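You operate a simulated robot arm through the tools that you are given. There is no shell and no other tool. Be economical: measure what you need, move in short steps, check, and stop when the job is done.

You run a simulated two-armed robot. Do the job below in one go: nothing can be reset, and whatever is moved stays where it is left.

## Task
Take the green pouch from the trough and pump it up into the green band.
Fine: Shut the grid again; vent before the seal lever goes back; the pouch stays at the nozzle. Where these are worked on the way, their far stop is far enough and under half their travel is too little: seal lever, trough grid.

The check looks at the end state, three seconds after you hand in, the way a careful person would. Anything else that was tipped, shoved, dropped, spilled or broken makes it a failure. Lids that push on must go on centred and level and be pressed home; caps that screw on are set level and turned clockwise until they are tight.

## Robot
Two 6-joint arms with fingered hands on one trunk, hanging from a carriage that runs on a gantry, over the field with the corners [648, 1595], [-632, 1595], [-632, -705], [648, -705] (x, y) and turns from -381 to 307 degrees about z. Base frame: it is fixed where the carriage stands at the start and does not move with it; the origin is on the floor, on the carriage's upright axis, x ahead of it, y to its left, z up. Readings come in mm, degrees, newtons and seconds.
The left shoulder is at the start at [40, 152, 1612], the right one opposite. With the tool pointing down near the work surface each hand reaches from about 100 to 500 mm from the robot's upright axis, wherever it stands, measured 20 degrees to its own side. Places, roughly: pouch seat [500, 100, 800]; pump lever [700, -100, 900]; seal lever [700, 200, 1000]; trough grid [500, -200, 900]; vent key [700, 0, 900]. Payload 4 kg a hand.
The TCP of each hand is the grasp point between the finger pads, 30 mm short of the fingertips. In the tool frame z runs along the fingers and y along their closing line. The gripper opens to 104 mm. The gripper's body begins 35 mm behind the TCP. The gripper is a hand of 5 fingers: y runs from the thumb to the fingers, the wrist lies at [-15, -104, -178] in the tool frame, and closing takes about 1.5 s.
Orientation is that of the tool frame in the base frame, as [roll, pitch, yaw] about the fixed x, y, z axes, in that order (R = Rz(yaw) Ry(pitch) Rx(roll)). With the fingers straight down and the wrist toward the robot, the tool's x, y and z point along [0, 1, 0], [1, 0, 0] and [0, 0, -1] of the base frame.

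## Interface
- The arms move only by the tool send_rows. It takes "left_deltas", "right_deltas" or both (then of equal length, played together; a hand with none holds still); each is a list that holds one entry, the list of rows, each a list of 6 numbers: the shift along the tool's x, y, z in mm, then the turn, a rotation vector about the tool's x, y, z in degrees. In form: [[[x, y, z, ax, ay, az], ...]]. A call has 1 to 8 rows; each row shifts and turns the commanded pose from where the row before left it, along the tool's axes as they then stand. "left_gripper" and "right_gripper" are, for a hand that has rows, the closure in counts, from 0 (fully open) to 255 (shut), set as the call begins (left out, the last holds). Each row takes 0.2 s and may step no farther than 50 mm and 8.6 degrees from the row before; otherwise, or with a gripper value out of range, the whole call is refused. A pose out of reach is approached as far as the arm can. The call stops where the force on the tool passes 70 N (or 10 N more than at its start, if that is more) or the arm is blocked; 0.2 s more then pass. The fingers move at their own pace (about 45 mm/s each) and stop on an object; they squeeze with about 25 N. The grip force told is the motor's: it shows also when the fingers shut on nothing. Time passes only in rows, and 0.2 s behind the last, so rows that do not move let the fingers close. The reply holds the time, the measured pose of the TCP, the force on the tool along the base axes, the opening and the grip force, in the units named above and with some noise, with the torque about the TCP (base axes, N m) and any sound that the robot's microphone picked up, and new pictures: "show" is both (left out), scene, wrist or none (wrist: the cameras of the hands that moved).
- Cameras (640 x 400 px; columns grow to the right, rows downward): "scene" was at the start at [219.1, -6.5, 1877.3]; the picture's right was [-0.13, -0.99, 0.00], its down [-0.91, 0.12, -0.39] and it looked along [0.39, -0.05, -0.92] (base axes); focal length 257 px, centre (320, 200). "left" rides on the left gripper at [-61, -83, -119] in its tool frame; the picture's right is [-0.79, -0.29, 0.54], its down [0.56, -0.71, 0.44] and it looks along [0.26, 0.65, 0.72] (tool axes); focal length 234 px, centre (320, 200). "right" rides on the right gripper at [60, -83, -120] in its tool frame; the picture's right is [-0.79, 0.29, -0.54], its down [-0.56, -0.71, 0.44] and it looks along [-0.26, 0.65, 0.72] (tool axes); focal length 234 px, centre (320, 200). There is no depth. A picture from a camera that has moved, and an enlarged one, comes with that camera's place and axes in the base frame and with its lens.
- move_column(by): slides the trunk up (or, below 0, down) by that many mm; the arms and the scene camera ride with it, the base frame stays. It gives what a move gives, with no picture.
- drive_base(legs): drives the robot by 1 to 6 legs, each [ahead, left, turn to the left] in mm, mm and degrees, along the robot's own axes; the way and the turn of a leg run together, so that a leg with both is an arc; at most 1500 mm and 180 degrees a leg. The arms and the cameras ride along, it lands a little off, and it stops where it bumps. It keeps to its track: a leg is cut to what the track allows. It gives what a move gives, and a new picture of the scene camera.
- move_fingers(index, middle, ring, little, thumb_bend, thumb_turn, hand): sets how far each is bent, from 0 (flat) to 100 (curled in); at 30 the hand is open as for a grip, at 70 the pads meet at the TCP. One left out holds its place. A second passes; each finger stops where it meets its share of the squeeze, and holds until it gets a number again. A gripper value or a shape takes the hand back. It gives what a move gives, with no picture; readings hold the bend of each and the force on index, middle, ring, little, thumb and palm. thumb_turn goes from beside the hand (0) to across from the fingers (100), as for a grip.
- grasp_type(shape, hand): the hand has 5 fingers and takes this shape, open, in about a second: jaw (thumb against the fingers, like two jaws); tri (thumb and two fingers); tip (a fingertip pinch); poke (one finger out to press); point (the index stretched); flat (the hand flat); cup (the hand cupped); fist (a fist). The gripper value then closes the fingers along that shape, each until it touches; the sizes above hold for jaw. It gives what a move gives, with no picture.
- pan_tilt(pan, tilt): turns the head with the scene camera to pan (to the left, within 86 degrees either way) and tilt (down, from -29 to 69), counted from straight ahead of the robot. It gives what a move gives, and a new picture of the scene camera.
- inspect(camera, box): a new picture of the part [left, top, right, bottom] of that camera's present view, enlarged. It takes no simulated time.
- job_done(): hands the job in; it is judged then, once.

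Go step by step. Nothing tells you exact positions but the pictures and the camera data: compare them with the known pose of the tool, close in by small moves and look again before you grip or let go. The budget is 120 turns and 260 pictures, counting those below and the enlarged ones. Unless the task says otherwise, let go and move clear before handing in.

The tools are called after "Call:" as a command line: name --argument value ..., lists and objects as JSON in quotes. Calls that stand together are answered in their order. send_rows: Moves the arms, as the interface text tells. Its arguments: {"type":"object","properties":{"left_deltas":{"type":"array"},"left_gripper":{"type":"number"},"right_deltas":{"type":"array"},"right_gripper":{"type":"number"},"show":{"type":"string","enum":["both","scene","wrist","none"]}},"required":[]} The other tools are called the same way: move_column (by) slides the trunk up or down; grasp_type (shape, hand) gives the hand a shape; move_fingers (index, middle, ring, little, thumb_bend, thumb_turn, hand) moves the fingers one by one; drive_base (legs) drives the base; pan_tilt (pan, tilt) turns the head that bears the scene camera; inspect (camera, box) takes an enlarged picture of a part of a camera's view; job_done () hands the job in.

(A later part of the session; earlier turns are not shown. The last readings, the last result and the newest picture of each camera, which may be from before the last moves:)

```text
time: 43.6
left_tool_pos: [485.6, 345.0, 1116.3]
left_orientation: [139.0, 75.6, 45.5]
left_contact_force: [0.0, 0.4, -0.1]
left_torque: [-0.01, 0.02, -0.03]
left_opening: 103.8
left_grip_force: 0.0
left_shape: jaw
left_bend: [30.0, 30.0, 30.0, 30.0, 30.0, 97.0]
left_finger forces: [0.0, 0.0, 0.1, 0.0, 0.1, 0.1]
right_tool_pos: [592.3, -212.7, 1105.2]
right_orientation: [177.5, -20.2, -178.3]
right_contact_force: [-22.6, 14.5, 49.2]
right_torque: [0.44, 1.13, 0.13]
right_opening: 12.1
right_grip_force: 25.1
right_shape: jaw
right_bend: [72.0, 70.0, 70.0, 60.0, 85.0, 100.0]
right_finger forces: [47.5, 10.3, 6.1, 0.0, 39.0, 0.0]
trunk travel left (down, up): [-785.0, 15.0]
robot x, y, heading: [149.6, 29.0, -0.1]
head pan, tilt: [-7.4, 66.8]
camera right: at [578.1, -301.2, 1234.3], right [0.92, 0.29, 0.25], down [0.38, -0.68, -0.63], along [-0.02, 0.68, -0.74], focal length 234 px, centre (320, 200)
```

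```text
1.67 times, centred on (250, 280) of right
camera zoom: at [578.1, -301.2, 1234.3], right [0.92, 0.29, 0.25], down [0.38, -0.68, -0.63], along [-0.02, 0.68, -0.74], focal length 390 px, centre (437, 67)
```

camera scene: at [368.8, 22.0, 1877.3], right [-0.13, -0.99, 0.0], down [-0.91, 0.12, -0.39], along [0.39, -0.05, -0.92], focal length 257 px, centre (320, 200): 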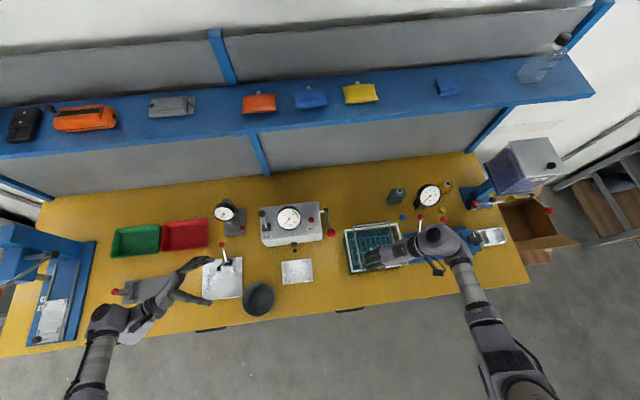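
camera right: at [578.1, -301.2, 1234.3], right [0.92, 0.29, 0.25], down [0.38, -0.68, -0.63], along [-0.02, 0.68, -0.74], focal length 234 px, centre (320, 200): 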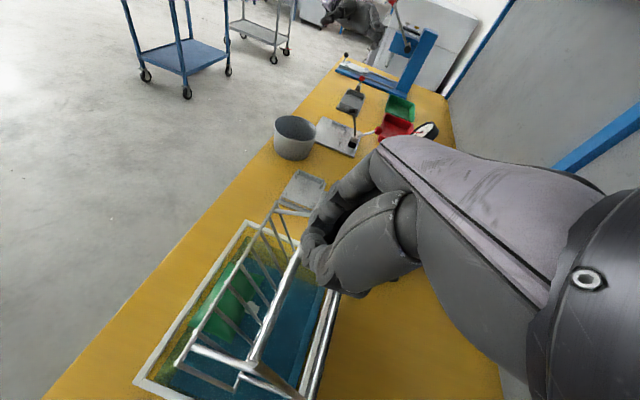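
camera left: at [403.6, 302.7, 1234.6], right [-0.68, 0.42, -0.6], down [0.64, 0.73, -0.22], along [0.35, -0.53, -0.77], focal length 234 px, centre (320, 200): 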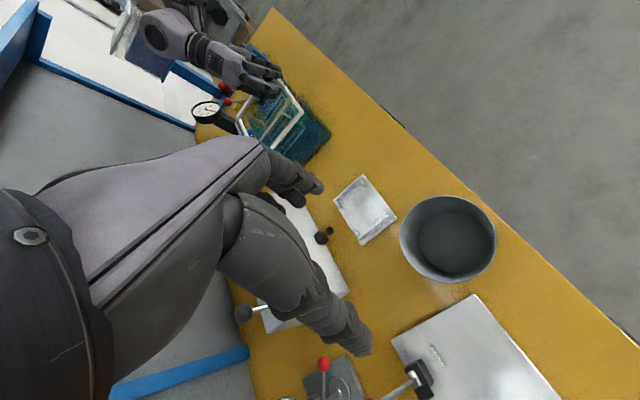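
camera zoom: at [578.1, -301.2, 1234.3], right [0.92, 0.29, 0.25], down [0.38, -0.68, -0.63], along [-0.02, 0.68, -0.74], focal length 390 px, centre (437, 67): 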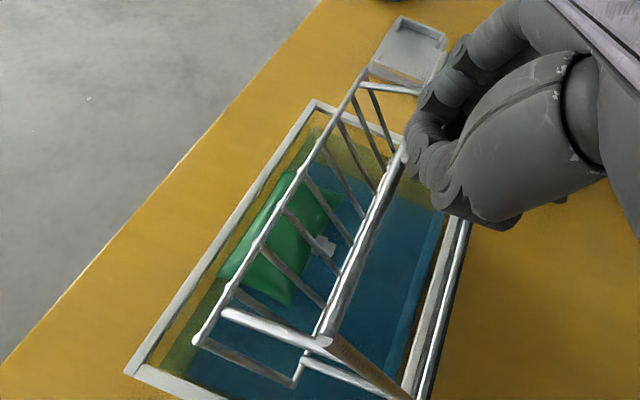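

The grid is up and held. I close the left hand and move it in from the left along -y, at z≈1100, to take over the support.

Call:
send_rows --left_deltas '[[[-7.9, 3.3, 44.2, 0, 0, 0], [-7.9, 3.3, 44.2, 0, 0, 0], [-7.9, 3.3, 44.2, 0, 0, 0], [-7.9, 3.3, 44.2, 0, 0, 0], [-7.9, 3.3, 44.2, 0, 0, 0], [-7.9, 3.3, 44.2, 0, 0, 0], [-7.9, 3.3, 44.2, 0, 0, 0]]]' --left_gripper 255 --show "both"

```text
time: 45.2
left_tool_pos: [485.6, 28.8, 1117.8]
left_orientation: [139.1, 75.6, 45.6]
left_contact_force: [0.6, 0.0, 0.1]
left_torque: [0.01, 0.01, -0.01]
left_opening: 0.0
left_grip_force: 22.9
left_shape: jaw
left_bend: [70.0, 70.0, 70.0, 55.0, 46.0, 100.0]
left_finger forces: [0.1, 0.1, 0.0, 0.1, 0.0, 0.0]
right_tool_pos: [590.3, -213.8, 1102.2]
right_orientation: [177.6, -20.4, -178.2]
right_contact_force: [-22.9, 12.6, 47.5]
right_torque: [0.28, 1.13, 0.16]
right_opening: 12.0
right_grip_force: 24.6
right_shape: jaw
right_bend: [73.0, 70.0, 70.0, 60.0, 86.0, 99.0]
right_finger forces: [46.8, 10.5, 4.7, 0.1, 54.5, 0.0]
trunk travel left (down, up): [-785.0, 15.0]
robot x, y, heading: [150.3, 30.0, -0.1]
head pan, tilt: [-7.4, 66.8]
camera scene: at [368.5, 22.4, 1877.2], right [-0.13, -0.99, 0.0], down [-0.91, 0.12, -0.39], along [0.39, -0.05, -0.92], focal length 257 px, centre (320, 200)
camera left: at [397.1, 141.4, 1184.5], right [-0.45, -0.65, 0.61], down [-0.62, -0.27, -0.74], along [0.65, -0.71, -0.28], focal length 234 px, centre (320, 200)
```

scene: 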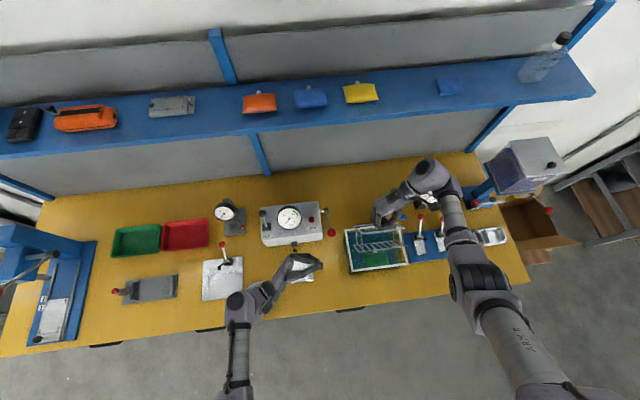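
left: 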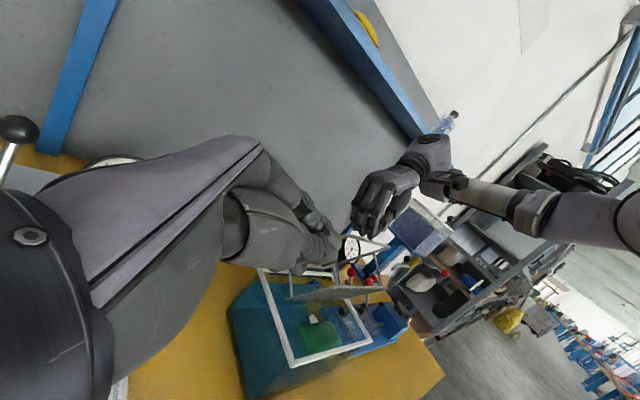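

Call:
send_rows --left_deltas '[[[15, 0, 35.8, 0, 0, 0], [15, 0, 35.8, 0, 0, 0], [15, 0, 35.8, 0, 0, 0], [15, 0, 35.8, 0, 0, 0]]]' --show "both"

Call:
inspect --camera "scene" --box '[280, 170, 440, 290]'

Call:
inspect --camera "right" --box '[100, 160, 400, 400]'

```text
time: 46.4
left_tool_pos: [478.8, -76.3, 1010.5]
left_orientation: [147.3, 74.3, 53.3]
left_contact_force: [0.4, -0.5, -0.1]
left_torque: [0.0, 0.0, -0.02]
left_opening: 0.1
left_grip_force: 24.9
left_shape: jaw
left_bend: [70.0, 70.0, 70.0, 55.0, 46.0, 100.0]
left_finger forces: [0.1, 0.0, 0.1, 0.0, 0.0, 0.1]
right_tool_pos: [588.7, -211.6, 1103.5]
right_orientation: [177.4, -20.5, -178.0]
right_contact_force: [-12.4, 6.5, 20.3]
right_torque: [0.12, 0.72, 0.08]
right_opening: 11.5
right_grip_force: 25.0
right_shape: jaw
right_bend: [72.0, 70.0, 70.0, 60.0, 85.0, 99.0]
right_finger forces: [33.0, 9.7, 7.3, 0.0, 37.1, 0.0]
trunk travel left (down, up): [-785.0, 15.0]
robot x, y, heading: [145.0, 27.5, -0.2]
head pan, tilt: [-7.4, 66.8]
stopped in row 4 (left hand): the arm was blocked; the commanded pose is now the measured one
camera scene: at [368.3, 22.3, 1876.6], right [-0.13, -0.99, 0.0], down [-0.91, 0.12, -0.39], along [0.39, -0.05, -0.92], focal length 257 px, centre (320, 200)
camera left: at [392.1, 33.3, 1083.4], right [-0.44, -0.67, 0.59], down [-0.63, -0.24, -0.74], along [0.64, -0.7, -0.32], focal length 234 px, centre (320, 200)
```

scene: 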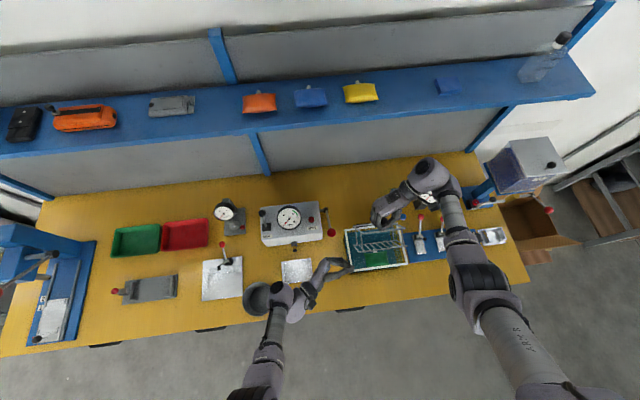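
left: 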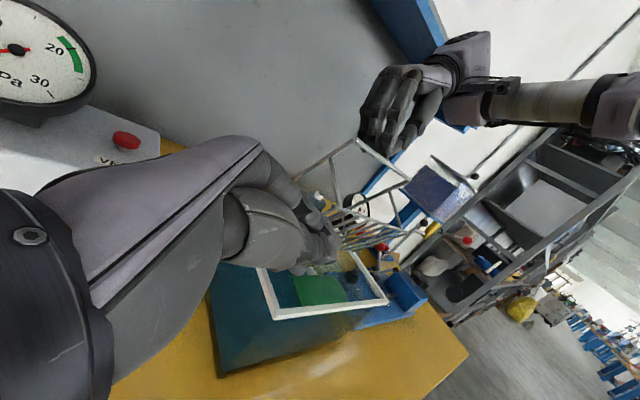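

```text
3.33 times, centred on (360, 230) of scene
camera zoom: at [368.3, 22.3, 1876.6], right [-0.13, -0.99, 0.0], down [-0.91, 0.12, -0.39], along [0.39, -0.05, -0.92], focal length 855 px, centre (187, 100)
```

zoom: 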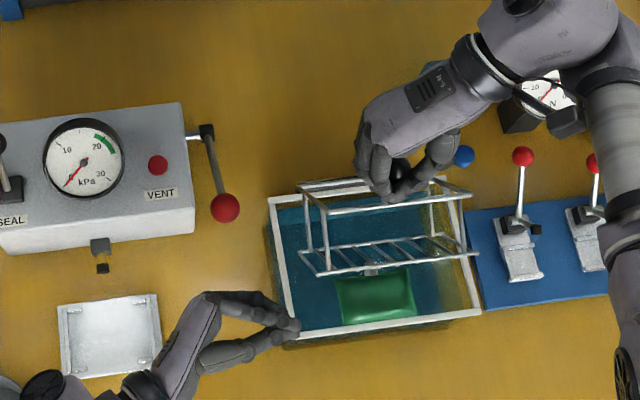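

```text
1.67 times, centred on (250, 280) of right
camera zoom: at [576.9, -301.3, 1231.8], right [0.92, 0.3, 0.24], down [0.38, -0.67, -0.63], along [-0.02, 0.68, -0.73], focal length 390 px, centre (437, 67)
```

zoom: 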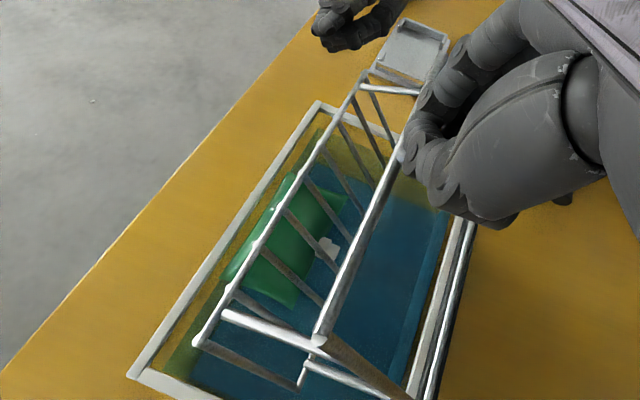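

Call:
send_rows --left_deltas '[[[-8.4, 21.5, -3.8, 0, 0, 0], [-11, 3, 22, 0, 0, 0], [-11, 3, 22, 0, 0, 0]]]' --show "none"

Call:
inspect --camera "scene" --box '[280, 170, 440, 290]'

Call:
inspect --camera "right" --box '[100, 160, 400, 400]'

```text
time: 47.4
left_tool_pos: [491.6, -67.9, 995.9]
left_orientation: [159.0, 69.9, 64.4]
left_contact_force: [-0.1, 0.7, -0.5]
left_torque: [0.01, -0.03, -0.02]
left_opening: 0.0
left_grip_force: 24.8
left_shape: jaw
left_bend: [70.0, 70.0, 70.0, 55.0, 46.0, 100.0]
left_finger forces: [0.1, 0.0, 0.1, 0.0, 0.0, 0.0]
right_tool_pos: [590.3, -210.8, 1104.2]
right_orientation: [177.3, -20.7, -177.9]
right_contact_force: [-7.8, 4.6, 10.1]
right_torque: [0.08, 0.5, 0.11]
right_opening: 11.2
right_grip_force: 25.4
right_shape: jaw
right_bend: [72.0, 70.0, 70.0, 60.0, 85.0, 99.0]
right_finger forces: [0.1, 9.1, 8.1, 0.1, 31.7, 0.0]
trunk travel left (down, up): [-785.0, 15.0]
robot x, y, heading: [147.8, 31.5, 0.1]
head pan, tilt: [-7.4, 66.8]
stopped in row 3 (left hand): the arm was blocked; the commanded pose is now the measured one
```

```text
3.33 times, centred on (360, 230) of scene
camera zoom: at [368.4, 22.4, 1876.8], right [-0.13, -0.99, 0.0], down [-0.91, 0.12, -0.39], along [0.39, -0.05, -0.92], focal length 855 px, centre (187, 100)
```

zoom: 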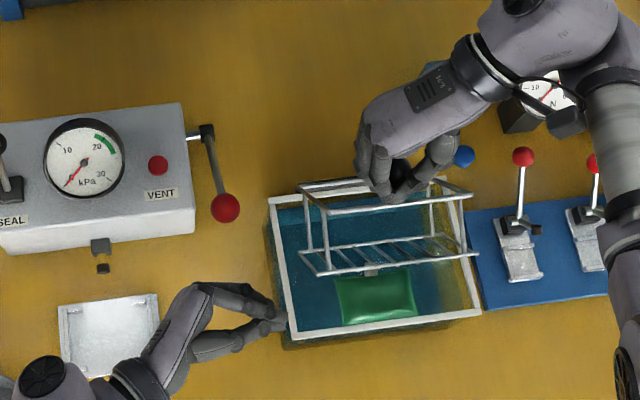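

```text
1.67 times, centred on (250, 280) of right
camera zoom: at [576.9, -301.0, 1232.0], right [0.92, 0.3, 0.24], down [0.38, -0.67, -0.63], along [-0.03, 0.68, -0.73], focal length 390 px, centre (437, 67)
```

zoom: 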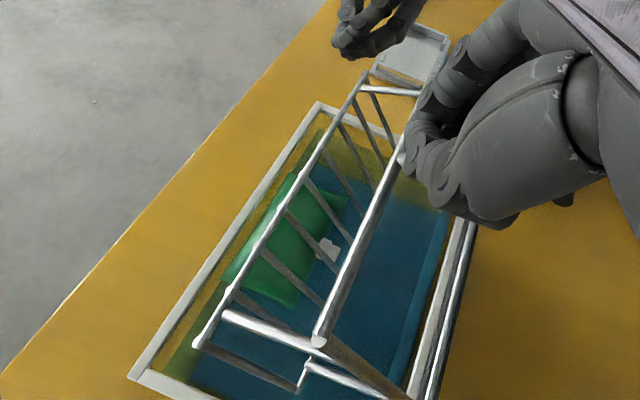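

The left wrist wants the fingers angled down more, so I tilt them to about 45° and raise the hand a little.

Call:
send_rows --left_deltas '[[[-8, 1, -3, 0, 7, 0], [-8, 1, -3, 0, 7, 0], [-7, 1, -4, 0, 7, 0], [-6, 1, -5, 0, 7, 0]]]' --show "none"

```text
time: 48.1
left_tool_pos: [491.9, 27.9, 975.2]
left_orientation: [170.5, 43.8, 74.1]
left_contact_force: [-0.1, 0.5, 0.4]
left_torque: [0.02, -0.04, 0.01]
left_opening: 0.0
left_grip_force: 24.9
left_shape: jaw
left_bend: [70.0, 70.0, 70.0, 55.0, 46.0, 100.0]
left_finger forces: [0.0, 0.1, 0.0, 0.0, 0.0, 0.1]
left hand out of reach, approached as far as the arm can: row 3
right_tool_pos: [590.5, -211.0, 1103.2]
right_orientation: [177.3, -20.7, -177.9]
right_contact_force: [-6.5, 3.3, 5.3]
right_torque: [0.08, 0.52, 0.03]
right_opening: 10.9
right_grip_force: 25.4
right_shape: jaw
right_bend: [72.0, 70.0, 70.0, 60.0, 85.0, 100.0]
right_finger forces: [0.1, 8.9, 8.1, 0.0, 0.0, 0.0]
trunk travel left (down, up): [-785.0, 15.0]
robot x, y, heading: [149.8, 28.6, 0.1]
head pan, tilt: [-7.4, 66.8]
stopped in row 3 (left hand): the arm was blocked; the commanded pose is now the measured one
```

Call:
send_rows --left_deltas '[[[-10, 0, -10, 0, 0, 0], [-10, 0, -10, 0, 5, 0], [-10, 0, -10, 0, 5, 0], [-8, 0, -12, 0, 5, 0]]]' --show "both"

```text
time: 49.0
left_tool_pos: [487.1, 112.2, 994.7]
left_orientation: [173.3, 23.3, 73.4]
left_contact_force: [-0.6, 0.5, -0.8]
left_torque: [-0.02, -0.03, 0.0]
left_opening: 0.2
left_grip_force: 25.1
left_shape: jaw
left_bend: [70.0, 70.0, 70.0, 55.0, 46.0, 100.0]
left_finger forces: [0.0, 0.0, 0.1, 0.1, 0.0, 0.0]
left hand out of reach, approached as far as the arm can: row 4
right_tool_pos: [589.1, -210.8, 1103.5]
right_orientation: [177.4, -20.6, -178.0]
right_contact_force: [-5.3, 2.7, 2.7]
right_torque: [0.04, 0.42, 0.07]
right_opening: 10.7
right_grip_force: 24.9
right_shape: jaw
right_bend: [72.0, 70.0, 70.0, 60.0, 84.0, 100.0]
right_finger forces: [0.0, 8.5, 7.9, 0.1, 0.0, 0.1]
trunk travel left (down, up): [-785.0, 15.0]
robot x, y, heading: [149.4, 28.4, 0.2]
head pan, tilt: [-7.4, 66.8]
stopped in row 4 (left hand): the arm was blocked; the commanded pose is now the measured one
camera scene: at [368.3, 22.6, 1877.0], right [-0.13, -0.99, 0.0], down [-0.91, 0.12, -0.39], along [0.39, -0.05, -0.92], focal length 257 px, centre (320, 200)
camera left: at [391.1, 127.0, 1119.4], right [-0.48, -0.85, -0.21], down [-0.53, 0.48, -0.69], along [0.69, -0.22, -0.69], focal length 234 px, centre (320, 200)
```

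scene: 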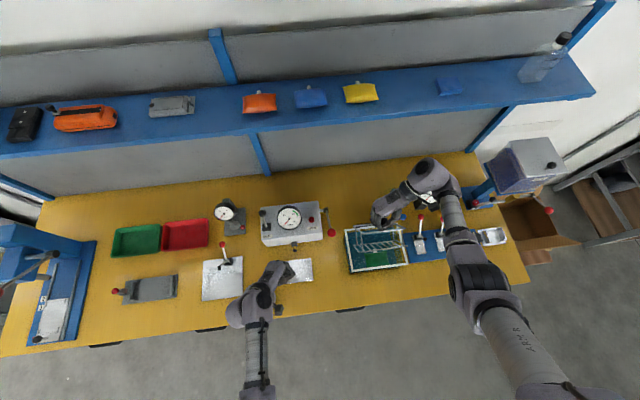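
left: 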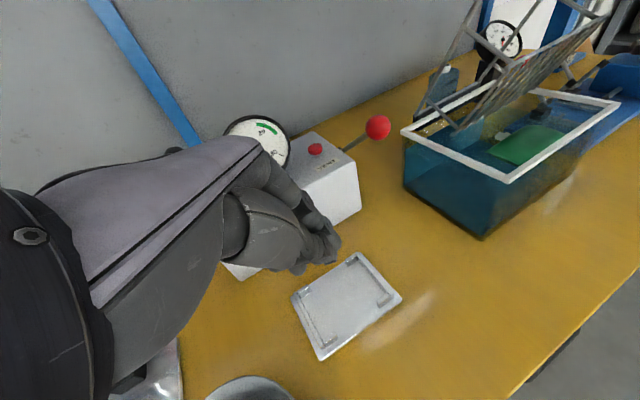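

Call:
send_rows --left_deltas '[[[15, 0, -30, 0, 0, 0], [15, 0, -30, 0, 0, 0], [15, 0, -20, 0, 6, 0], [0, 0, 0, 0, 6, 4], [0, 0, 0, 0, 6, 4], [0, 0, 0, 0, 6, 4], [0, 0, 0, 0, 0, -4], [0, 0, 0, 0, 0, 0]]]' --show "none"

```text
time: 50.8
left_tool_pos: [505.5, 196.9, 1051.3]
left_orientation: [172.0, -3.6, 67.7]
left_contact_force: [0.2, 0.5, 1.0]
left_torque: [0.01, 0.01, 0.01]
left_opening: 0.0
left_grip_force: 25.2
left_shape: jaw
left_bend: [70.0, 70.0, 70.0, 55.0, 46.0, 100.0]
left_finger forces: [0.0, 0.0, 0.1, 0.0, 0.0, 0.0]
right_tool_pos: [590.5, -212.1, 1103.4]
right_orientation: [177.3, -20.6, -177.9]
right_contact_force: [-7.5, 7.0, 6.8]
right_torque: [0.13, 0.53, 0.02]
right_opening: 10.9
right_grip_force: 25.1
right_shape: jaw
right_bend: [72.0, 70.0, 70.0, 60.0, 84.0, 100.0]
right_finger forces: [29.8, 8.9, 8.2, 0.0, 0.1, 0.0]
trunk travel left (down, up): [-785.0, 15.0]
robot x, y, heading: [150.6, 26.9, -0.3]
head pan, tilt: [-7.4, 66.8]
```

Call:
send_rows --left_deltas '[[[-42.4, 15.2, -8, 0, 0, 0], [-42.4, 15.2, -8, 0, 0, 0], [-42.4, 15.2, -2, 0, 0, 0], [-42.4, 15.2, 0, 0, 0, 0], [-42.4, 15.2, 0, 0, 0, 0]]]' --show "scene"

```text
time: 51.3
left_tool_pos: [502.6, 215.6, 1051.0]
left_orientation: [174.9, -11.1, 63.9]
left_contact_force: [-0.4, 0.1, 0.4]
left_torque: [-0.02, 0.02, -0.02]
left_opening: 0.0
left_grip_force: 24.3
left_shape: jaw
left_bend: [70.0, 70.0, 70.0, 55.0, 46.0, 100.0]
left_finger forces: [0.0, 0.0, 0.0, 0.0, 0.0, 0.1]
left hand out of reach, approached as far as the arm can: row 2
right_tool_pos: [589.6, -210.0, 1104.1]
right_orientation: [177.1, -20.7, -177.8]
right_contact_force: [-5.2, 4.3, 1.8]
right_torque: [0.05, 0.39, 0.01]
right_opening: 10.7
right_grip_force: 25.3
right_shape: jaw
right_bend: [72.0, 70.0, 70.0, 60.0, 84.0, 100.0]
right_finger forces: [0.0, 8.3, 7.3, 0.0, 0.0, 0.0]
trunk travel left (down, up): [-785.0, 15.0]
robot x, y, heading: [150.2, 26.7, 0.2]
head pan, tilt: [-7.4, 66.8]
stopped in row 2 (left hand): the arm was blocked; the commanded pose is now the measured one
camera scene: at [368.3, 22.7, 1877.0], right [-0.13, -0.99, 0.0], down [-0.91, 0.12, -0.39], along [0.39, -0.05, -0.92], focal length 257 px, centre (320, 200)
```

scene: 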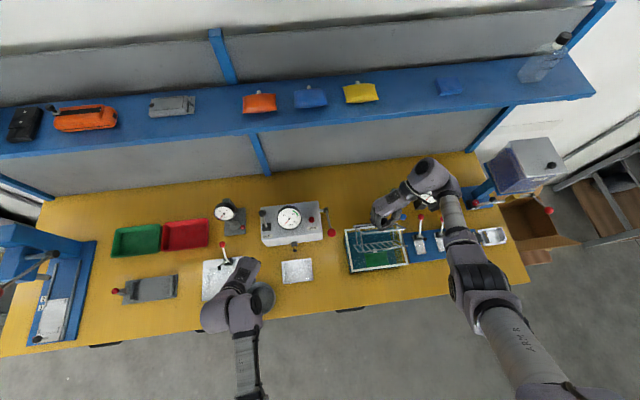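

The left wrist seems wound to a joint limit by my earlier turning path; I unwind it by reversing those turns out at y≈340.

Call:
send_rows --left_deltas '[[[38, -20, -12, 0, -5, 0], [38, -20, -12, 0, -5, 0], [38, -20, -12, 0, -8, 0], [0, 0, -14, 0, -8.5, 0], [0, 0, 0, 0, -8.5, 0], [0, 0, 0, 0, -8.5, 0], [0, 0, 0, 0, -8.5, 0], [0, 0, 0, 0, -8.5, 0]]]' --show "none"

Call:
send_rows --left_deltas '[[[0, 0, 0, 0, -8.5, 0], [0, 0, 0, 0, -8.5, 0], [0, 0, 0, 0, -8.5, 0]]]' --show "scene"

```text
time: 53.1
left_tool_pos: [495.9, 343.2, 1108.0]
left_orientation: [171.9, 49.5, 56.9]
left_contact_force: [-0.4, 0.3, 0.9]
left_torque: [0.05, 0.04, 0.0]
left_opening: 0.2
left_grip_force: 25.1
left_shape: jaw
left_bend: [70.0, 70.0, 70.0, 55.0, 46.0, 100.0]
left_finger forces: [0.0, 0.0, 0.0, 0.1, 0.1, 0.1]
right_tool_pos: [589.1, -209.9, 1103.5]
right_orientation: [177.2, -20.6, -177.8]
right_contact_force: [-5.6, 6.9, 4.4]
right_torque: [0.18, 0.46, 0.05]
right_opening: 10.5
right_grip_force: 25.0
right_shape: jaw
right_bend: [72.0, 70.0, 70.0, 60.0, 84.0, 100.0]
right_finger forces: [0.1, 8.9, 7.5, 0.1, 0.0, 0.0]
trunk travel left (down, up): [-785.0, 15.0]
robot x, y, heading: [151.7, 28.7, 0.1]
head pan, tilt: [-7.4, 66.8]
```

```text
time: 53.9
left_tool_pos: [495.6, 343.4, 1107.6]
left_orientation: [160.6, 74.4, 44.3]
left_contact_force: [-0.9, 0.8, 0.1]
left_torque: [-0.01, 0.02, 0.0]
left_opening: 0.0
left_grip_force: 25.0
left_shape: jaw
left_bend: [70.0, 70.0, 70.0, 55.0, 46.0, 100.0]
left_finger forces: [0.0, 0.0, 0.0, 0.0, 0.1, 0.0]
right_tool_pos: [590.9, -211.3, 1104.5]
right_orientation: [177.4, -20.5, -178.0]
right_contact_force: [-7.2, 7.2, 5.6]
right_torque: [0.14, 0.44, 0.02]
right_opening: 10.8
right_grip_force: 24.7
right_shape: jaw
right_bend: [72.0, 70.0, 70.0, 60.0, 84.0, 100.0]
right_finger forces: [0.0, 8.8, 7.3, 0.1, 0.1, 0.1]
trunk travel left (down, up): [-785.0, 15.0]
robot x, y, heading: [146.2, 29.0, -0.0]
head pan, tilt: [-7.4, 66.8]
camera scene: at [368.5, 22.8, 1877.2], right [-0.13, -0.99, 0.0], down [-0.91, 0.12, -0.39], along [0.39, -0.05, -0.92], focal length 257 px, centre (320, 200)
```

scene: 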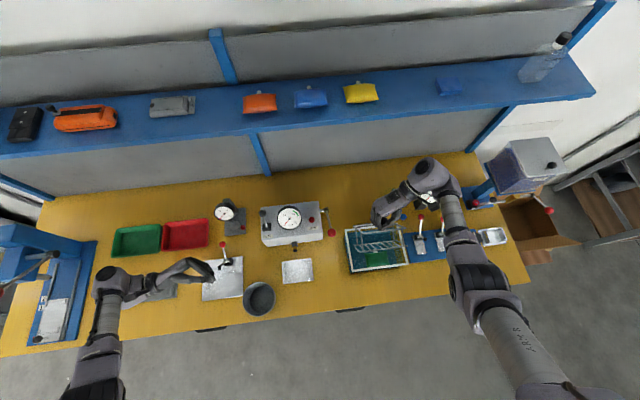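

Call:
send_rows --left_deltas '[[[0, 0, 0, 4.9, 4.9, 4.9], [0, 0, 0, 4.9, 4.9, 4.9], [0, 0, 0, 4.9, 4.9, 4.9], [0, 0, 0, 4.9, 4.9, 4.9], [0, 0, 0, 4.9, 4.9, 4.9], [0, 0, 0, 4.9, 4.9, 4.9], [0, 0, 0, 4.9, 4.9, 4.9], [0, 0, 0, 4.9, 4.9, 4.9]]]' --show "none"

Call:
send_rows --left_deltas '[[[0, 0, 0, 4.9, 4.9, 4.9], [0, 0, 0, 4.9, 4.9, 4.9], [0, 0, 0, 4.9, 4.9, 4.9], [0, 0, 0, 4.9, 4.9, 4.9], [0, 0, 0, 4.9, 4.9, 4.9], [0, 0, 0, 4.9, 4.9, 4.9]]]' --show "scene"

```text
time: 55.7
left_tool_pos: [495.5, 342.5, 1108.1]
left_orientation: [168.8, 24.3, 3.5]
left_contact_force: [0.3, -0.4, 0.3]
left_torque: [-0.02, -0.02, -0.01]
left_opening: 0.0
left_grip_force: 25.4
left_shape: jaw
left_bend: [70.0, 70.0, 70.0, 55.0, 46.0, 100.0]
left_finger forces: [0.0, 0.0, 0.1, 0.0, 0.1, 0.0]
right_tool_pos: [590.4, -211.6, 1103.6]
right_orientation: [177.4, -20.6, -177.9]
right_contact_force: [-7.8, 7.2, 7.6]
right_torque: [0.16, 0.54, 0.05]
right_opening: 10.4
right_grip_force: 25.0
right_shape: jaw
right_bend: [72.0, 70.0, 70.0, 60.0, 84.0, 100.0]
right_finger forces: [29.4, 9.0, 7.2, 0.1, 0.0, 0.0]
trunk travel left (down, up): [-785.0, 15.0]
robot x, y, heading: [152.8, 27.7, -0.2]
head pan, tilt: [-7.4, 66.8]
```

```text
time: 57.1
left_tool_pos: [495.1, 344.0, 1107.7]
left_orientation: [-165.7, -4.7, -26.2]
left_contact_force: [-0.7, 0.0, -0.6]
left_torque: [-0.01, 0.0, 0.01]
left_opening: 0.0
left_grip_force: 25.1
left_shape: jaw
left_bend: [70.0, 70.0, 70.0, 55.0, 46.0, 100.0]
left_finger forces: [0.0, 0.0, 0.1, 0.0, 0.0, 0.1]
right_tool_pos: [590.6, -211.0, 1102.9]
right_orientation: [177.3, -20.6, -178.0]
right_contact_force: [-8.5, 8.5, 8.8]
right_torque: [0.17, 0.49, 0.04]
right_opening: 10.5
right_grip_force: 24.8
right_shape: jaw
right_bend: [72.0, 70.0, 70.0, 60.0, 84.0, 100.0]
right_finger forces: [29.6, 8.9, 6.8, 0.0, 0.1, 0.0]
trunk travel left (down, up): [-785.0, 15.0]
robot x, y, heading: [149.6, 31.6, -0.2]
head pan, tilt: [-7.4, 66.8]
camera scene: at [368.4, 22.8, 1877.2], right [-0.13, -0.99, 0.0], down [-0.91, 0.12, -0.39], along [0.39, -0.05, -0.92], focal length 257 px, centre (320, 200)
```

scene: 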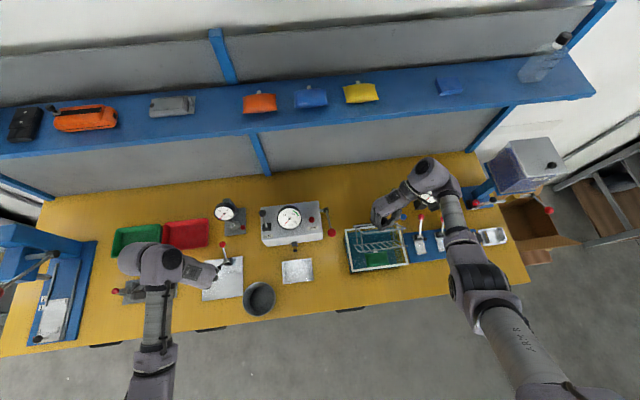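

Call:
send_rows --left_deltas '[[[0, 0, 0, 0, 0, -8.3], [0, 0, 0, 0, 0, -8.3], [0, 0, 0, 0, 0, -8.3], [0, 0, 0, 0, 0, -8.3], [0, 0, 0, 0, 0, -8.3], [0, 0, 0, 0, 0, -8.3], [0, 0, 0, 0, 0, -8.3], [0, 0, 0, 0, 0, -8.3]]]' --show "none"

Call:
send_rows --left_deltas '[[[0, 0, 0, 0, 0, -8.3], [0, 0, 0, 0, 0, -8.3], [0, 0, 0, 0, 0, -8.3], [0, 0, 0, 0, 0, -8.3], [0, 0, 0, 0, -7, 0], [0, 0, 0, 0, -7, 0]]]' --show "scene"

```text
time: 58.9
left_tool_pos: [496.1, 345.0, 1107.2]
left_orientation: [-178.6, -14.8, 40.7]
left_contact_force: [1.9, -0.6, 0.2]
left_torque: [0.01, -0.03, 0.02]
left_opening: 0.1
left_grip_force: 24.8
left_shape: jaw
left_bend: [70.0, 70.0, 70.0, 55.0, 46.0, 100.0]
left_finger forces: [0.0, 0.0, 0.0, 0.0, 0.0, 0.1]
right_tool_pos: [590.8, -209.9, 1103.5]
right_orientation: [177.3, -20.6, -177.9]
right_contact_force: [-7.8, 7.7, 8.2]
right_torque: [0.17, 0.49, 0.04]
right_opening: 10.4
right_grip_force: 25.1
right_shape: jaw
right_bend: [72.0, 70.0, 70.0, 60.0, 84.0, 100.0]
right_finger forces: [29.4, 9.0, 6.8, 0.1, 0.0, 0.1]
trunk travel left (down, up): [-785.0, 15.0]
robot x, y, heading: [148.6, 28.5, -0.3]
head pan, tilt: [-7.4, 66.8]
```

```text
time: 60.3
left_tool_pos: [494.7, 344.2, 1107.7]
left_orientation: [173.1, 1.0, 73.1]
left_contact_force: [0.0, -0.4, -0.2]
left_torque: [0.02, 0.0, 0.04]
left_opening: 0.0
left_grip_force: 25.3
left_shape: jaw
left_bend: [70.0, 70.0, 70.0, 55.0, 46.0, 100.0]
left_finger forces: [0.0, 0.0, 0.0, 0.0, 0.1, 0.1]
right_tool_pos: [590.5, -210.3, 1104.5]
right_orientation: [177.3, -20.6, -177.9]
right_contact_force: [-7.9, 7.8, 7.9]
right_torque: [0.2, 0.45, 0.07]
right_opening: 10.6
right_grip_force: 24.9
right_shape: jaw
right_bend: [72.0, 70.0, 70.0, 60.0, 84.0, 100.0]
right_finger forces: [28.6, 8.9, 6.8, 0.0, 0.0, 0.1]
trunk travel left (down, up): [-785.0, 15.0]
robot x, y, heading: [152.8, 24.4, 0.2]
head pan, tilt: [-7.4, 66.8]
camera scene: at [368.4, 22.7, 1877.2], right [-0.13, -0.99, 0.0], down [-0.91, 0.12, -0.39], along [0.39, -0.05, -0.92], focal length 257 px, centre (320, 200)
```

scene: 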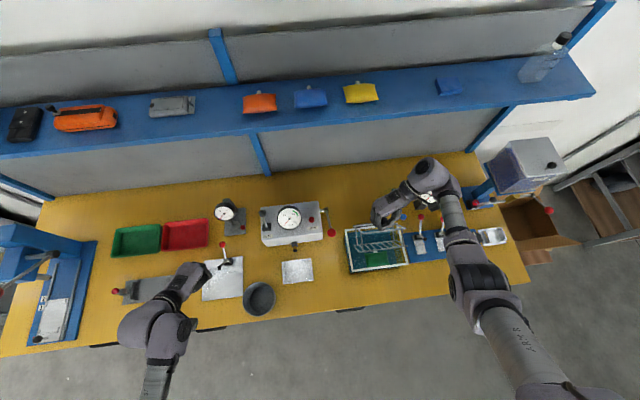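

Call:
send_rows --left_deltas '[[[-44, 13.4, 0, 0, 0, 0], [-44, 13.4, 0, 0, 0, 0], [-44, 13.4, 0, 0, 0, 0], [-44, 13.4, 0, 0, 0, 0], [-44, 13.4, 0, 0, 0, 0], [-44, 13.4, 0, 0, 0, 0], [-44, 13.4, 0, 0, 0, 0], [-44, 13.4, 0, 0, 0, 0]]]' --show "scene"

```text
time: 61.4
left_tool_pos: [490.7, 236.2, 1102.6]
left_orientation: [177.0, -8.6, 68.1]
left_contact_force: [0.8, -0.2, 0.1]
left_torque: [-0.01, 0.01, -0.01]
left_opening: 0.1
left_grip_force: 25.1
left_shape: jaw
left_bend: [70.0, 70.0, 70.0, 55.0, 46.0, 100.0]
left_finger forces: [0.0, 0.0, 0.1, 0.0, 0.0, 0.1]
left hand out of reach, approached as far as the arm can: row 4, 5
right_tool_pos: [589.5, -211.2, 1104.0]
right_orientation: [177.2, -20.7, -177.8]
right_contact_force: [-4.7, 5.0, 1.8]
right_torque: [0.04, 0.32, 0.04]
right_opening: 10.2
right_grip_force: 24.4
right_shape: jaw
right_bend: [72.0, 70.0, 70.0, 60.0, 84.0, 100.0]
right_finger forces: [0.0, 7.7, 6.4, 0.0, 0.0, 0.0]
trunk travel left (down, up): [-785.0, 15.0]
robot x, y, heading: [148.9, 31.1, 0.1]
head pan, tilt: [-7.4, 66.8]
stopped in row 5 (left hand): the arm was blocked; the commanded pose is now the measured one
camera scene: at [368.4, 23.0, 1877.1], right [-0.13, -0.99, 0.0], down [-0.91, 0.12, -0.39], along [0.39, -0.05, -0.92], focal length 257 px, centre (320, 200)
```

scene: 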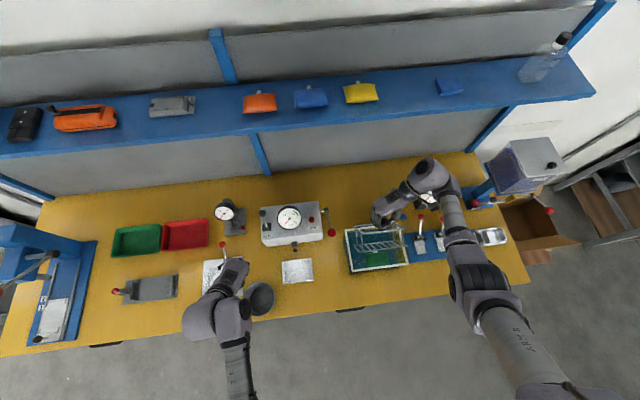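

Left cannot reach far enough with the base here, but it would if the base stood about 65 mm further right. I lower the grid by retracing and move the left hand back out, turning its fingers to -y.

Call:
send_rows --right_deltas '[[[9, 0, 2.5, 0, 0, 0], [8.5, 0, 4.5, 0, 0, 0], [8, 0, 5.5, 0, 0, 0], [6.8, 0, 7.8, 0, -5, 0], [8, 0, 7, 0, -5, 0], [7, 0, 8, 0, -5, 0], [6, 0, 8, 0, -5, 0], [3, 0, 7.5, 0, 0, 0]]]' --left_deltas '[[[40, -17, -2, 0, 0, 0], [40, -17, -2, 0, -5, 0], [20, -8, -2, 0, -8, 0], [0, 0, 0, 0, -8.5, 0], [0, 0, 0, 0, -8.5, 0], [0, 0, 0, 0, -8.5, 0], [0, 0, 0, 0, -8.5, 0], [0, 0, 0, 0, -8.5, 0]]]' --show "none"

Call:
send_rows --right_deltas '[[[7.5, 0, 8, 0, 0, 0], [7, 0, 8.6, 0, 0, 0], [6.5, 0, 9.1, 0, 0, 0], [6, 0, 9.6, 0, 0, 0], [5.2, 0, 10, 0, 0, 0], [4.5, 0, 10.4, 0, 0, 0], [4, 0, 10.6, 0, 0, 0], [3.5, 0, 11, 0, 0, 0]]]' --left_deltas '[[[0, 0, 0, 0, -8.5, 0], [0, 0, 0, 0, -8.5, 0], [0, 0, 0, 0, -8.5, 0], [0, 0, 0, 0, -8.5, 0], [0, 0, 0, 0, 0, 0], [0, 0, 0, 0, 0, 0], [0, 0, 0, 0, 0, 0], [0, 0, 0, 0, 0, 0]]]' --show "both"

```text
time: 63.2
left_tool_pos: [487.8, 341.5, 1118.7]
left_orientation: [175.6, 46.9, 64.6]
left_contact_force: [0.0, -0.6, -0.5]
left_torque: [-0.02, -0.01, 0.04]
left_opening: 0.0
left_grip_force: 24.7
left_shape: jaw
left_bend: [70.0, 70.0, 70.0, 55.0, 46.0, 100.0]
left_finger forces: [0.1, 0.0, 0.0, 0.1, 0.1, 0.0]
right_tool_pos: [523.9, -209.1, 1070.6]
right_orientation: [177.4, -0.6, -178.8]
right_contact_force: [-4.2, 10.1, 0.8]
right_torque: [0.24, 0.09, 0.18]
right_opening: 10.6
right_grip_force: 25.2
right_shape: jaw
right_bend: [71.0, 70.0, 70.0, 60.0, 84.0, 100.0]
right_finger forces: [0.0, 5.5, 4.4, 0.0, 0.1, 0.0]
trunk travel left (down, up): [-785.0, 15.0]
robot x, y, heading: [150.6, 27.8, 0.1]
head pan, tilt: [-7.4, 66.8]
```

```text
time: 65.0
left_tool_pos: [486.0, 339.8, 1118.9]
left_orientation: [161.3, 80.7, 49.4]
left_contact_force: [-0.2, -0.3, -0.5]
left_torque: [-0.03, -0.03, 0.01]
left_opening: 0.0
left_grip_force: 25.0
left_shape: jaw
left_bend: [70.0, 70.0, 70.0, 55.0, 46.0, 100.0]
left_finger forces: [0.1, 0.0, 0.1, 0.0, 0.1, 0.1]
right_tool_pos: [477.0, -209.1, 992.4]
right_orientation: [177.6, -0.7, -178.7]
right_contact_force: [-13.7, 1.6, 3.3]
right_torque: [0.08, -0.09, -0.13]
right_opening: 11.0
right_grip_force: 26.0
right_shape: jaw
right_bend: [71.0, 70.0, 70.0, 60.0, 84.0, 98.0]
right_finger forces: [0.1, 6.1, 0.1, 0.1, 14.0, 0.0]
trunk travel left (down, up): [-785.0, 15.0]
robot x, y, heading: [151.4, 31.7, -0.1]
head pan, tilt: [-7.4, 66.8]
camera scene: at [368.0, 22.7, 1876.9], right [-0.13, -0.99, 0.0], down [-0.91, 0.12, -0.39], along [0.39, -0.05, -0.92], focal length 257 px, centre (320, 200)
camera right: at [420.0, -299.5, 1108.7], right [0.79, 0.28, 0.54], down [0.57, -0.68, -0.47], along [0.23, 0.68, -0.69], focal length 234 px, centre (320, 200)
camera left: at [446.2, 473.8, 1191.6], right [-0.55, -0.49, 0.68], down [-0.75, -0.06, -0.65], along [0.36, -0.87, -0.33], focal length 234 px, centre (320, 200)
```

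scene: 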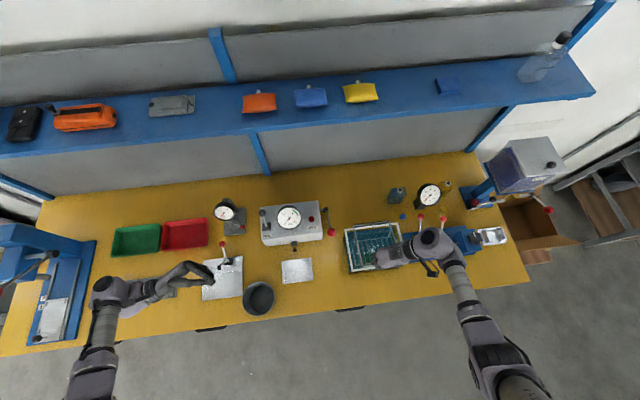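
right: 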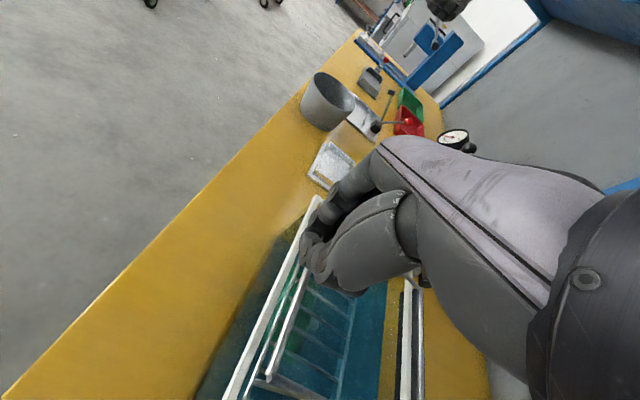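
left: 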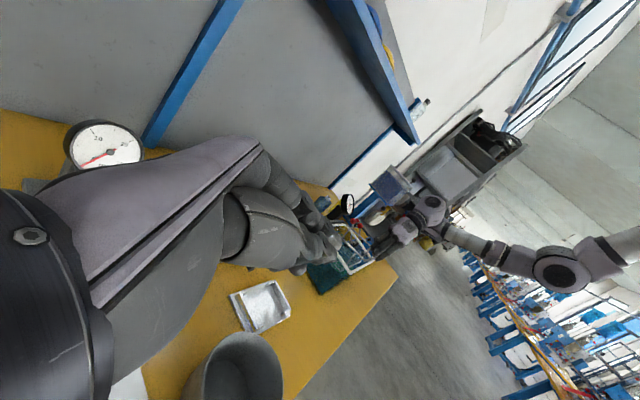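

Call:
send_rows --right_deltas '[[[-1, 0, 12, 0, 0, 0], [-1, 0, 12, 0, 0, 0]]]' --show "none"

Call:
send_rows --right_deltas '[[[0, 0, 0, 0, 0, 0], [0, 0, 0, 0, 0, 0], [0, 0, 0, 0, 0, 0], [0, 0, 0, 0, 0, 0], [0, 0, 0, 0, 0, 0], [0, 0, 0, 0, 0, 0], [0, 0, -30, 0, 0, 0], [0, 0, -30, 0, 0, 0]]]' --right_gripper 0 --show "none"

Call:
drive_base --legs '[[0, -65, 0]]'

```text
time: 65.6
left_tool_pos: [483.6, 340.1, 1116.5]
left_orientation: [161.9, 80.7, 49.8]
left_contact_force: [-0.4, -0.4, -0.4]
left_torque: [0.02, 0.0, -0.01]
left_opening: 0.0
left_grip_force: 25.6
left_shape: jaw
left_bend: [70.0, 70.0, 70.0, 55.0, 46.0, 100.0]
left_finger forces: [0.1, 0.1, 0.1, 0.0, 0.0, 0.0]
right_tool_pos: [475.8, -209.0, 968.7]
right_orientation: [177.6, -1.0, -178.7]
right_contact_force: [-26.5, -0.7, 4.9]
right_torque: [-0.03, -0.01, -0.29]
right_opening: 11.1
right_grip_force: 25.3
right_shape: jaw
right_bend: [72.0, 70.0, 70.0, 60.0, 84.0, 92.0]
right_finger forces: [0.1, 2.8, 0.1, 0.0, 23.2, 0.0]
trunk travel left (down, up): [-785.0, 15.0]
robot x, y, heading: [148.7, 31.8, -0.4]
head pan, tilt: [-7.4, 66.8]
```

```text
time: 67.4
left_tool_pos: [487.9, 339.9, 1119.1]
left_orientation: [160.9, 80.5, 49.0]
left_contact_force: [1.2, 0.2, 0.2]
left_torque: [0.01, -0.01, -0.02]
left_opening: 0.2
left_grip_force: 24.7
left_shape: jaw
left_bend: [70.0, 70.0, 70.0, 55.0, 46.0, 100.0]
left_finger forces: [0.0, 0.0, 0.0, 0.0, 0.1, 0.1]
right_tool_pos: [482.2, -210.2, 1031.1]
right_orientation: [177.6, -0.5, -178.9]
right_contact_force: [-0.4, 0.1, -0.2]
right_torque: [0.0, 0.0, -0.02]
right_opening: 103.8
right_grip_force: 0.1
right_shape: jaw
right_bend: [30.0, 30.0, 30.0, 30.0, 30.0, 97.0]
right_finger forces: [0.1, 0.0, 0.1, 0.0, 0.0, 0.1]
trunk travel left (down, up): [-785.0, 15.0]
robot x, y, heading: [148.2, 27.7, 0.0]
head pan, tilt: [-7.4, 66.8]
```

```text
time: 68.4
left_tool_pos: [487.3, 275.3, 1117.7]
left_orientation: [160.4, 80.5, 48.4]
left_contact_force: [0.6, -0.6, 0.2]
left_torque: [-0.01, -0.02, 0.01]
left_opening: 0.0
left_grip_force: 24.6
left_shape: jaw
left_bend: [70.0, 70.0, 70.0, 55.0, 46.0, 100.0]
left_finger forces: [0.1, 0.0, 0.1, 0.0, 0.0, 0.0]
right_tool_pos: [482.9, -274.4, 1028.9]
right_orientation: [177.6, -0.6, -178.8]
right_contact_force: [-1.0, 1.5, 0.6]
right_torque: [0.05, 0.02, -0.01]
right_opening: 103.8
right_grip_force: 0.0
right_shape: jaw
right_bend: [30.0, 30.0, 30.0, 30.0, 30.0, 97.0]
right_finger forces: [0.1, 0.0, 0.1, 0.0, 0.0, 0.1]
trunk travel left (down, up): [-785.0, 15.0]
robot x, y, heading: [150.9, -37.6, 0.0]
head pan, tilt: [-7.4, 66.8]
camera scene: at [368.6, -41.2, 1877.3], right [-0.13, -0.99, 0.0], down [-0.91, 0.12, -0.39], along [0.39, -0.05, -0.92], focal length 257 px, centre (320, 200)
```

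scene: 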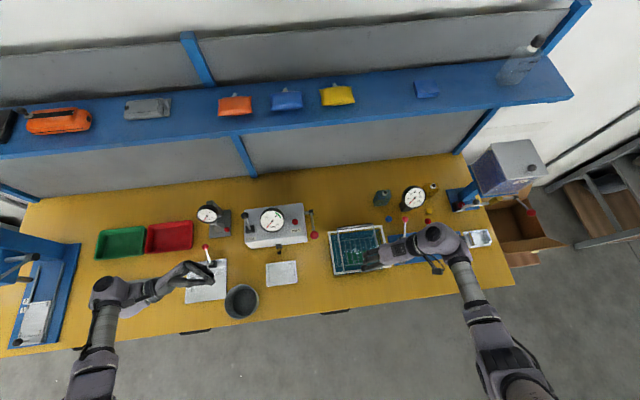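

Call:
send_rows --left_deltas '[[[-7, 0, 44.5, -7.3, 0, 0], [-7, 0, 44.5, -7.3, 0, 0], [-7, 0, 44.5, -7.3, 0, 0], [-5, 0, 44.5, 0, 0, 0], [-5, 0, 44.5, 0, 0, 0], [-5, 0, 44.5, 0, 0, 0], [-5, 0, 44.5, 0, 0, 0]]]' --right_deltas '[[[0, 9, 0, 0, 0, 0], [0, 9, 0, 0, 0, 0], [0, 9, 0, 0, 0, 0], [0, 9, 0, 0, 0, 0], [0, 9, 0, 0, 0, 0], [0, 9, 0, 0, 0, 0], [3, 7, 0, 0, 0, 0]]]' --show "none"

```text
time: 70.0
left_tool_pos: [451.2, -34.4, 1116.1]
left_orientation: [140.1, 80.6, 49.9]
left_contact_force: [-0.9, -0.8, 1.0]
left_torque: [0.02, 0.0, 0.01]
left_opening: 0.0
left_grip_force: 25.1
left_shape: jaw
left_bend: [70.0, 70.0, 70.0, 55.0, 46.0, 100.0]
left_finger forces: [0.1, 0.1, 0.0, 0.0, 0.1, 0.1]
right_tool_pos: [477.8, -211.5, 1033.0]
right_orientation: [177.6, -0.5, -178.8]
right_contact_force: [-0.4, 0.9, -0.7]
right_torque: [0.01, -0.02, -0.02]
right_opening: 103.6
right_grip_force: 0.1
right_shape: jaw
right_bend: [30.0, 30.0, 30.0, 30.0, 30.0, 97.0]
right_finger forces: [0.0, 0.0, 0.0, 0.0, 0.1, 0.0]
trunk travel left (down, up): [-785.0, 15.0]
robot x, y, heading: [149.8, -33.5, 0.1]
head pan, tilt: [-7.4, 66.8]
```

Call:
send_rows --left_deltas '[[[0, 22, 0, 0, 0, 0], [0, 22, 0, 0, 0, 0], [16, 0, 22.8, 0, 0, 0], [16, 0, 22.8, 0, 0, 0], [16, 0, 22.8, 0, 0, 0], [16, 0, 22.8, 0, 0, 0]]]' --right_deltas '[[[0, -20, -20, 0, 0, 0], [0, -20, -20, 0, 0, 0], [0, -20, -20, 0, 0, 0], [0, 0, 0, 0, 0, 0], [0, 0, 0, 0, 0, 0], [0, 0, 0, 0, 0, 0]]]' --show "scene"

```text
time: 71.4
left_tool_pos: [503.4, -115.6, 1046.7]
left_orientation: [139.0, 80.6, 48.9]
left_contact_force: [-0.5, -0.9, 0.1]
left_torque: [-0.01, 0.01, 0.01]
left_opening: 0.1
left_grip_force: 25.6
left_shape: jaw
left_bend: [70.0, 70.0, 70.0, 55.0, 46.0, 100.0]
left_finger forces: [0.0, 0.0, 0.0, 0.0, 0.1, 0.0]
right_tool_pos: [480.0, -275.9, 1090.4]
right_orientation: [177.5, -0.5, -178.8]
right_contact_force: [0.1, -0.1, 0.2]
right_torque: [-0.01, 0.02, 0.0]
right_opening: 103.6
right_grip_force: 0.0
right_shape: jaw
right_bend: [30.0, 30.0, 30.0, 30.0, 30.0, 97.0]
right_finger forces: [0.0, 0.0, 0.1, 0.0, 0.0, 0.0]
trunk travel left (down, up): [-785.0, 15.0]
robot x, y, heading: [152.1, -32.5, -0.1]
head pan, tilt: [-7.4, 66.8]
camera scene: at [368.7, -41.2, 1877.3], right [-0.13, -0.99, 0.0], down [-0.91, 0.12, -0.39], along [0.39, -0.05, -0.92], focal length 257 px, centre (320, 200)
```

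scene: 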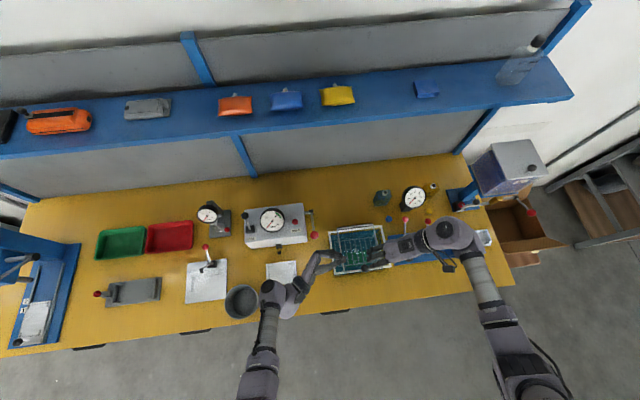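

Call:
send_rows --left_deltas '[[[-2, 8, 15, 0, 0, 0], [-2, 8, 5, 0, 0, 0]]]' --show "wrist"

Call:
inspect --camera "scene" --box '[260, 180, 420, 300]'

```text
time: 72.0
left_tool_pos: [516.5, -130.3, 1045.3]
left_orientation: [142.6, 80.3, 52.5]
left_contact_force: [0.5, 0.0, 0.1]
left_torque: [0.03, -0.02, 0.01]
left_opening: 0.0
left_grip_force: 24.9
left_shape: jaw
left_bend: [70.0, 70.0, 70.0, 55.0, 46.0, 100.0]
left_finger forces: [0.1, 0.0, 0.0, 0.0, 0.1, 0.1]
right_tool_pos: [480.6, -275.0, 1089.9]
right_orientation: [177.6, -0.5, -178.8]
right_contact_force: [-0.3, -0.4, 0.1]
right_torque: [-0.01, 0.02, -0.05]
right_opening: 103.5
right_grip_force: 0.1
right_shape: jaw
right_bend: [30.0, 30.0, 30.0, 30.0, 30.0, 97.0]
right_finger forces: [0.0, 0.1, 0.0, 0.0, 0.1, 0.0]
trunk travel left (down, up): [-785.0, 15.0]
robot x, y, heading: [147.6, -32.4, -0.1]
head pan, tilt: [-7.4, 66.8]
camera left: at [426.0, -19.3, 1112.3], right [-0.37, -0.64, 0.67], down [-0.64, -0.35, -0.68], along [0.67, -0.68, -0.28], focal length 234 px, centre (320, 200)
```

left: 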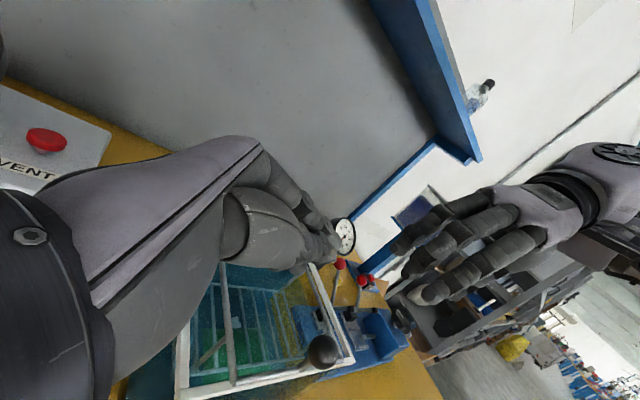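

```text
3.33 times, centred on (340, 240) of scene
camera zoom: at [368.6, -41.2, 1877.3], right [-0.13, -0.99, 0.0], down [-0.91, 0.12, -0.39], along [0.39, -0.05, -0.92], focal length 855 px, centre (253, 67)
```

zoom: 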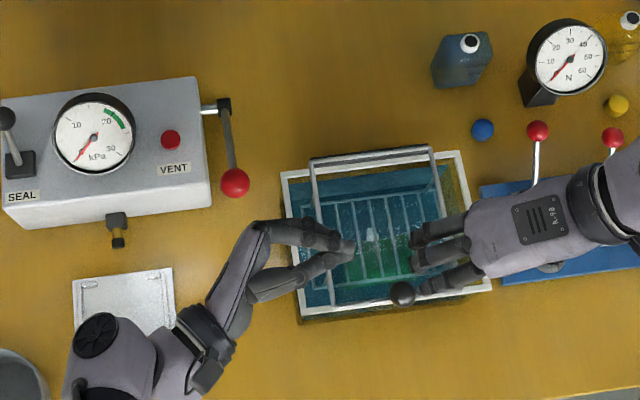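

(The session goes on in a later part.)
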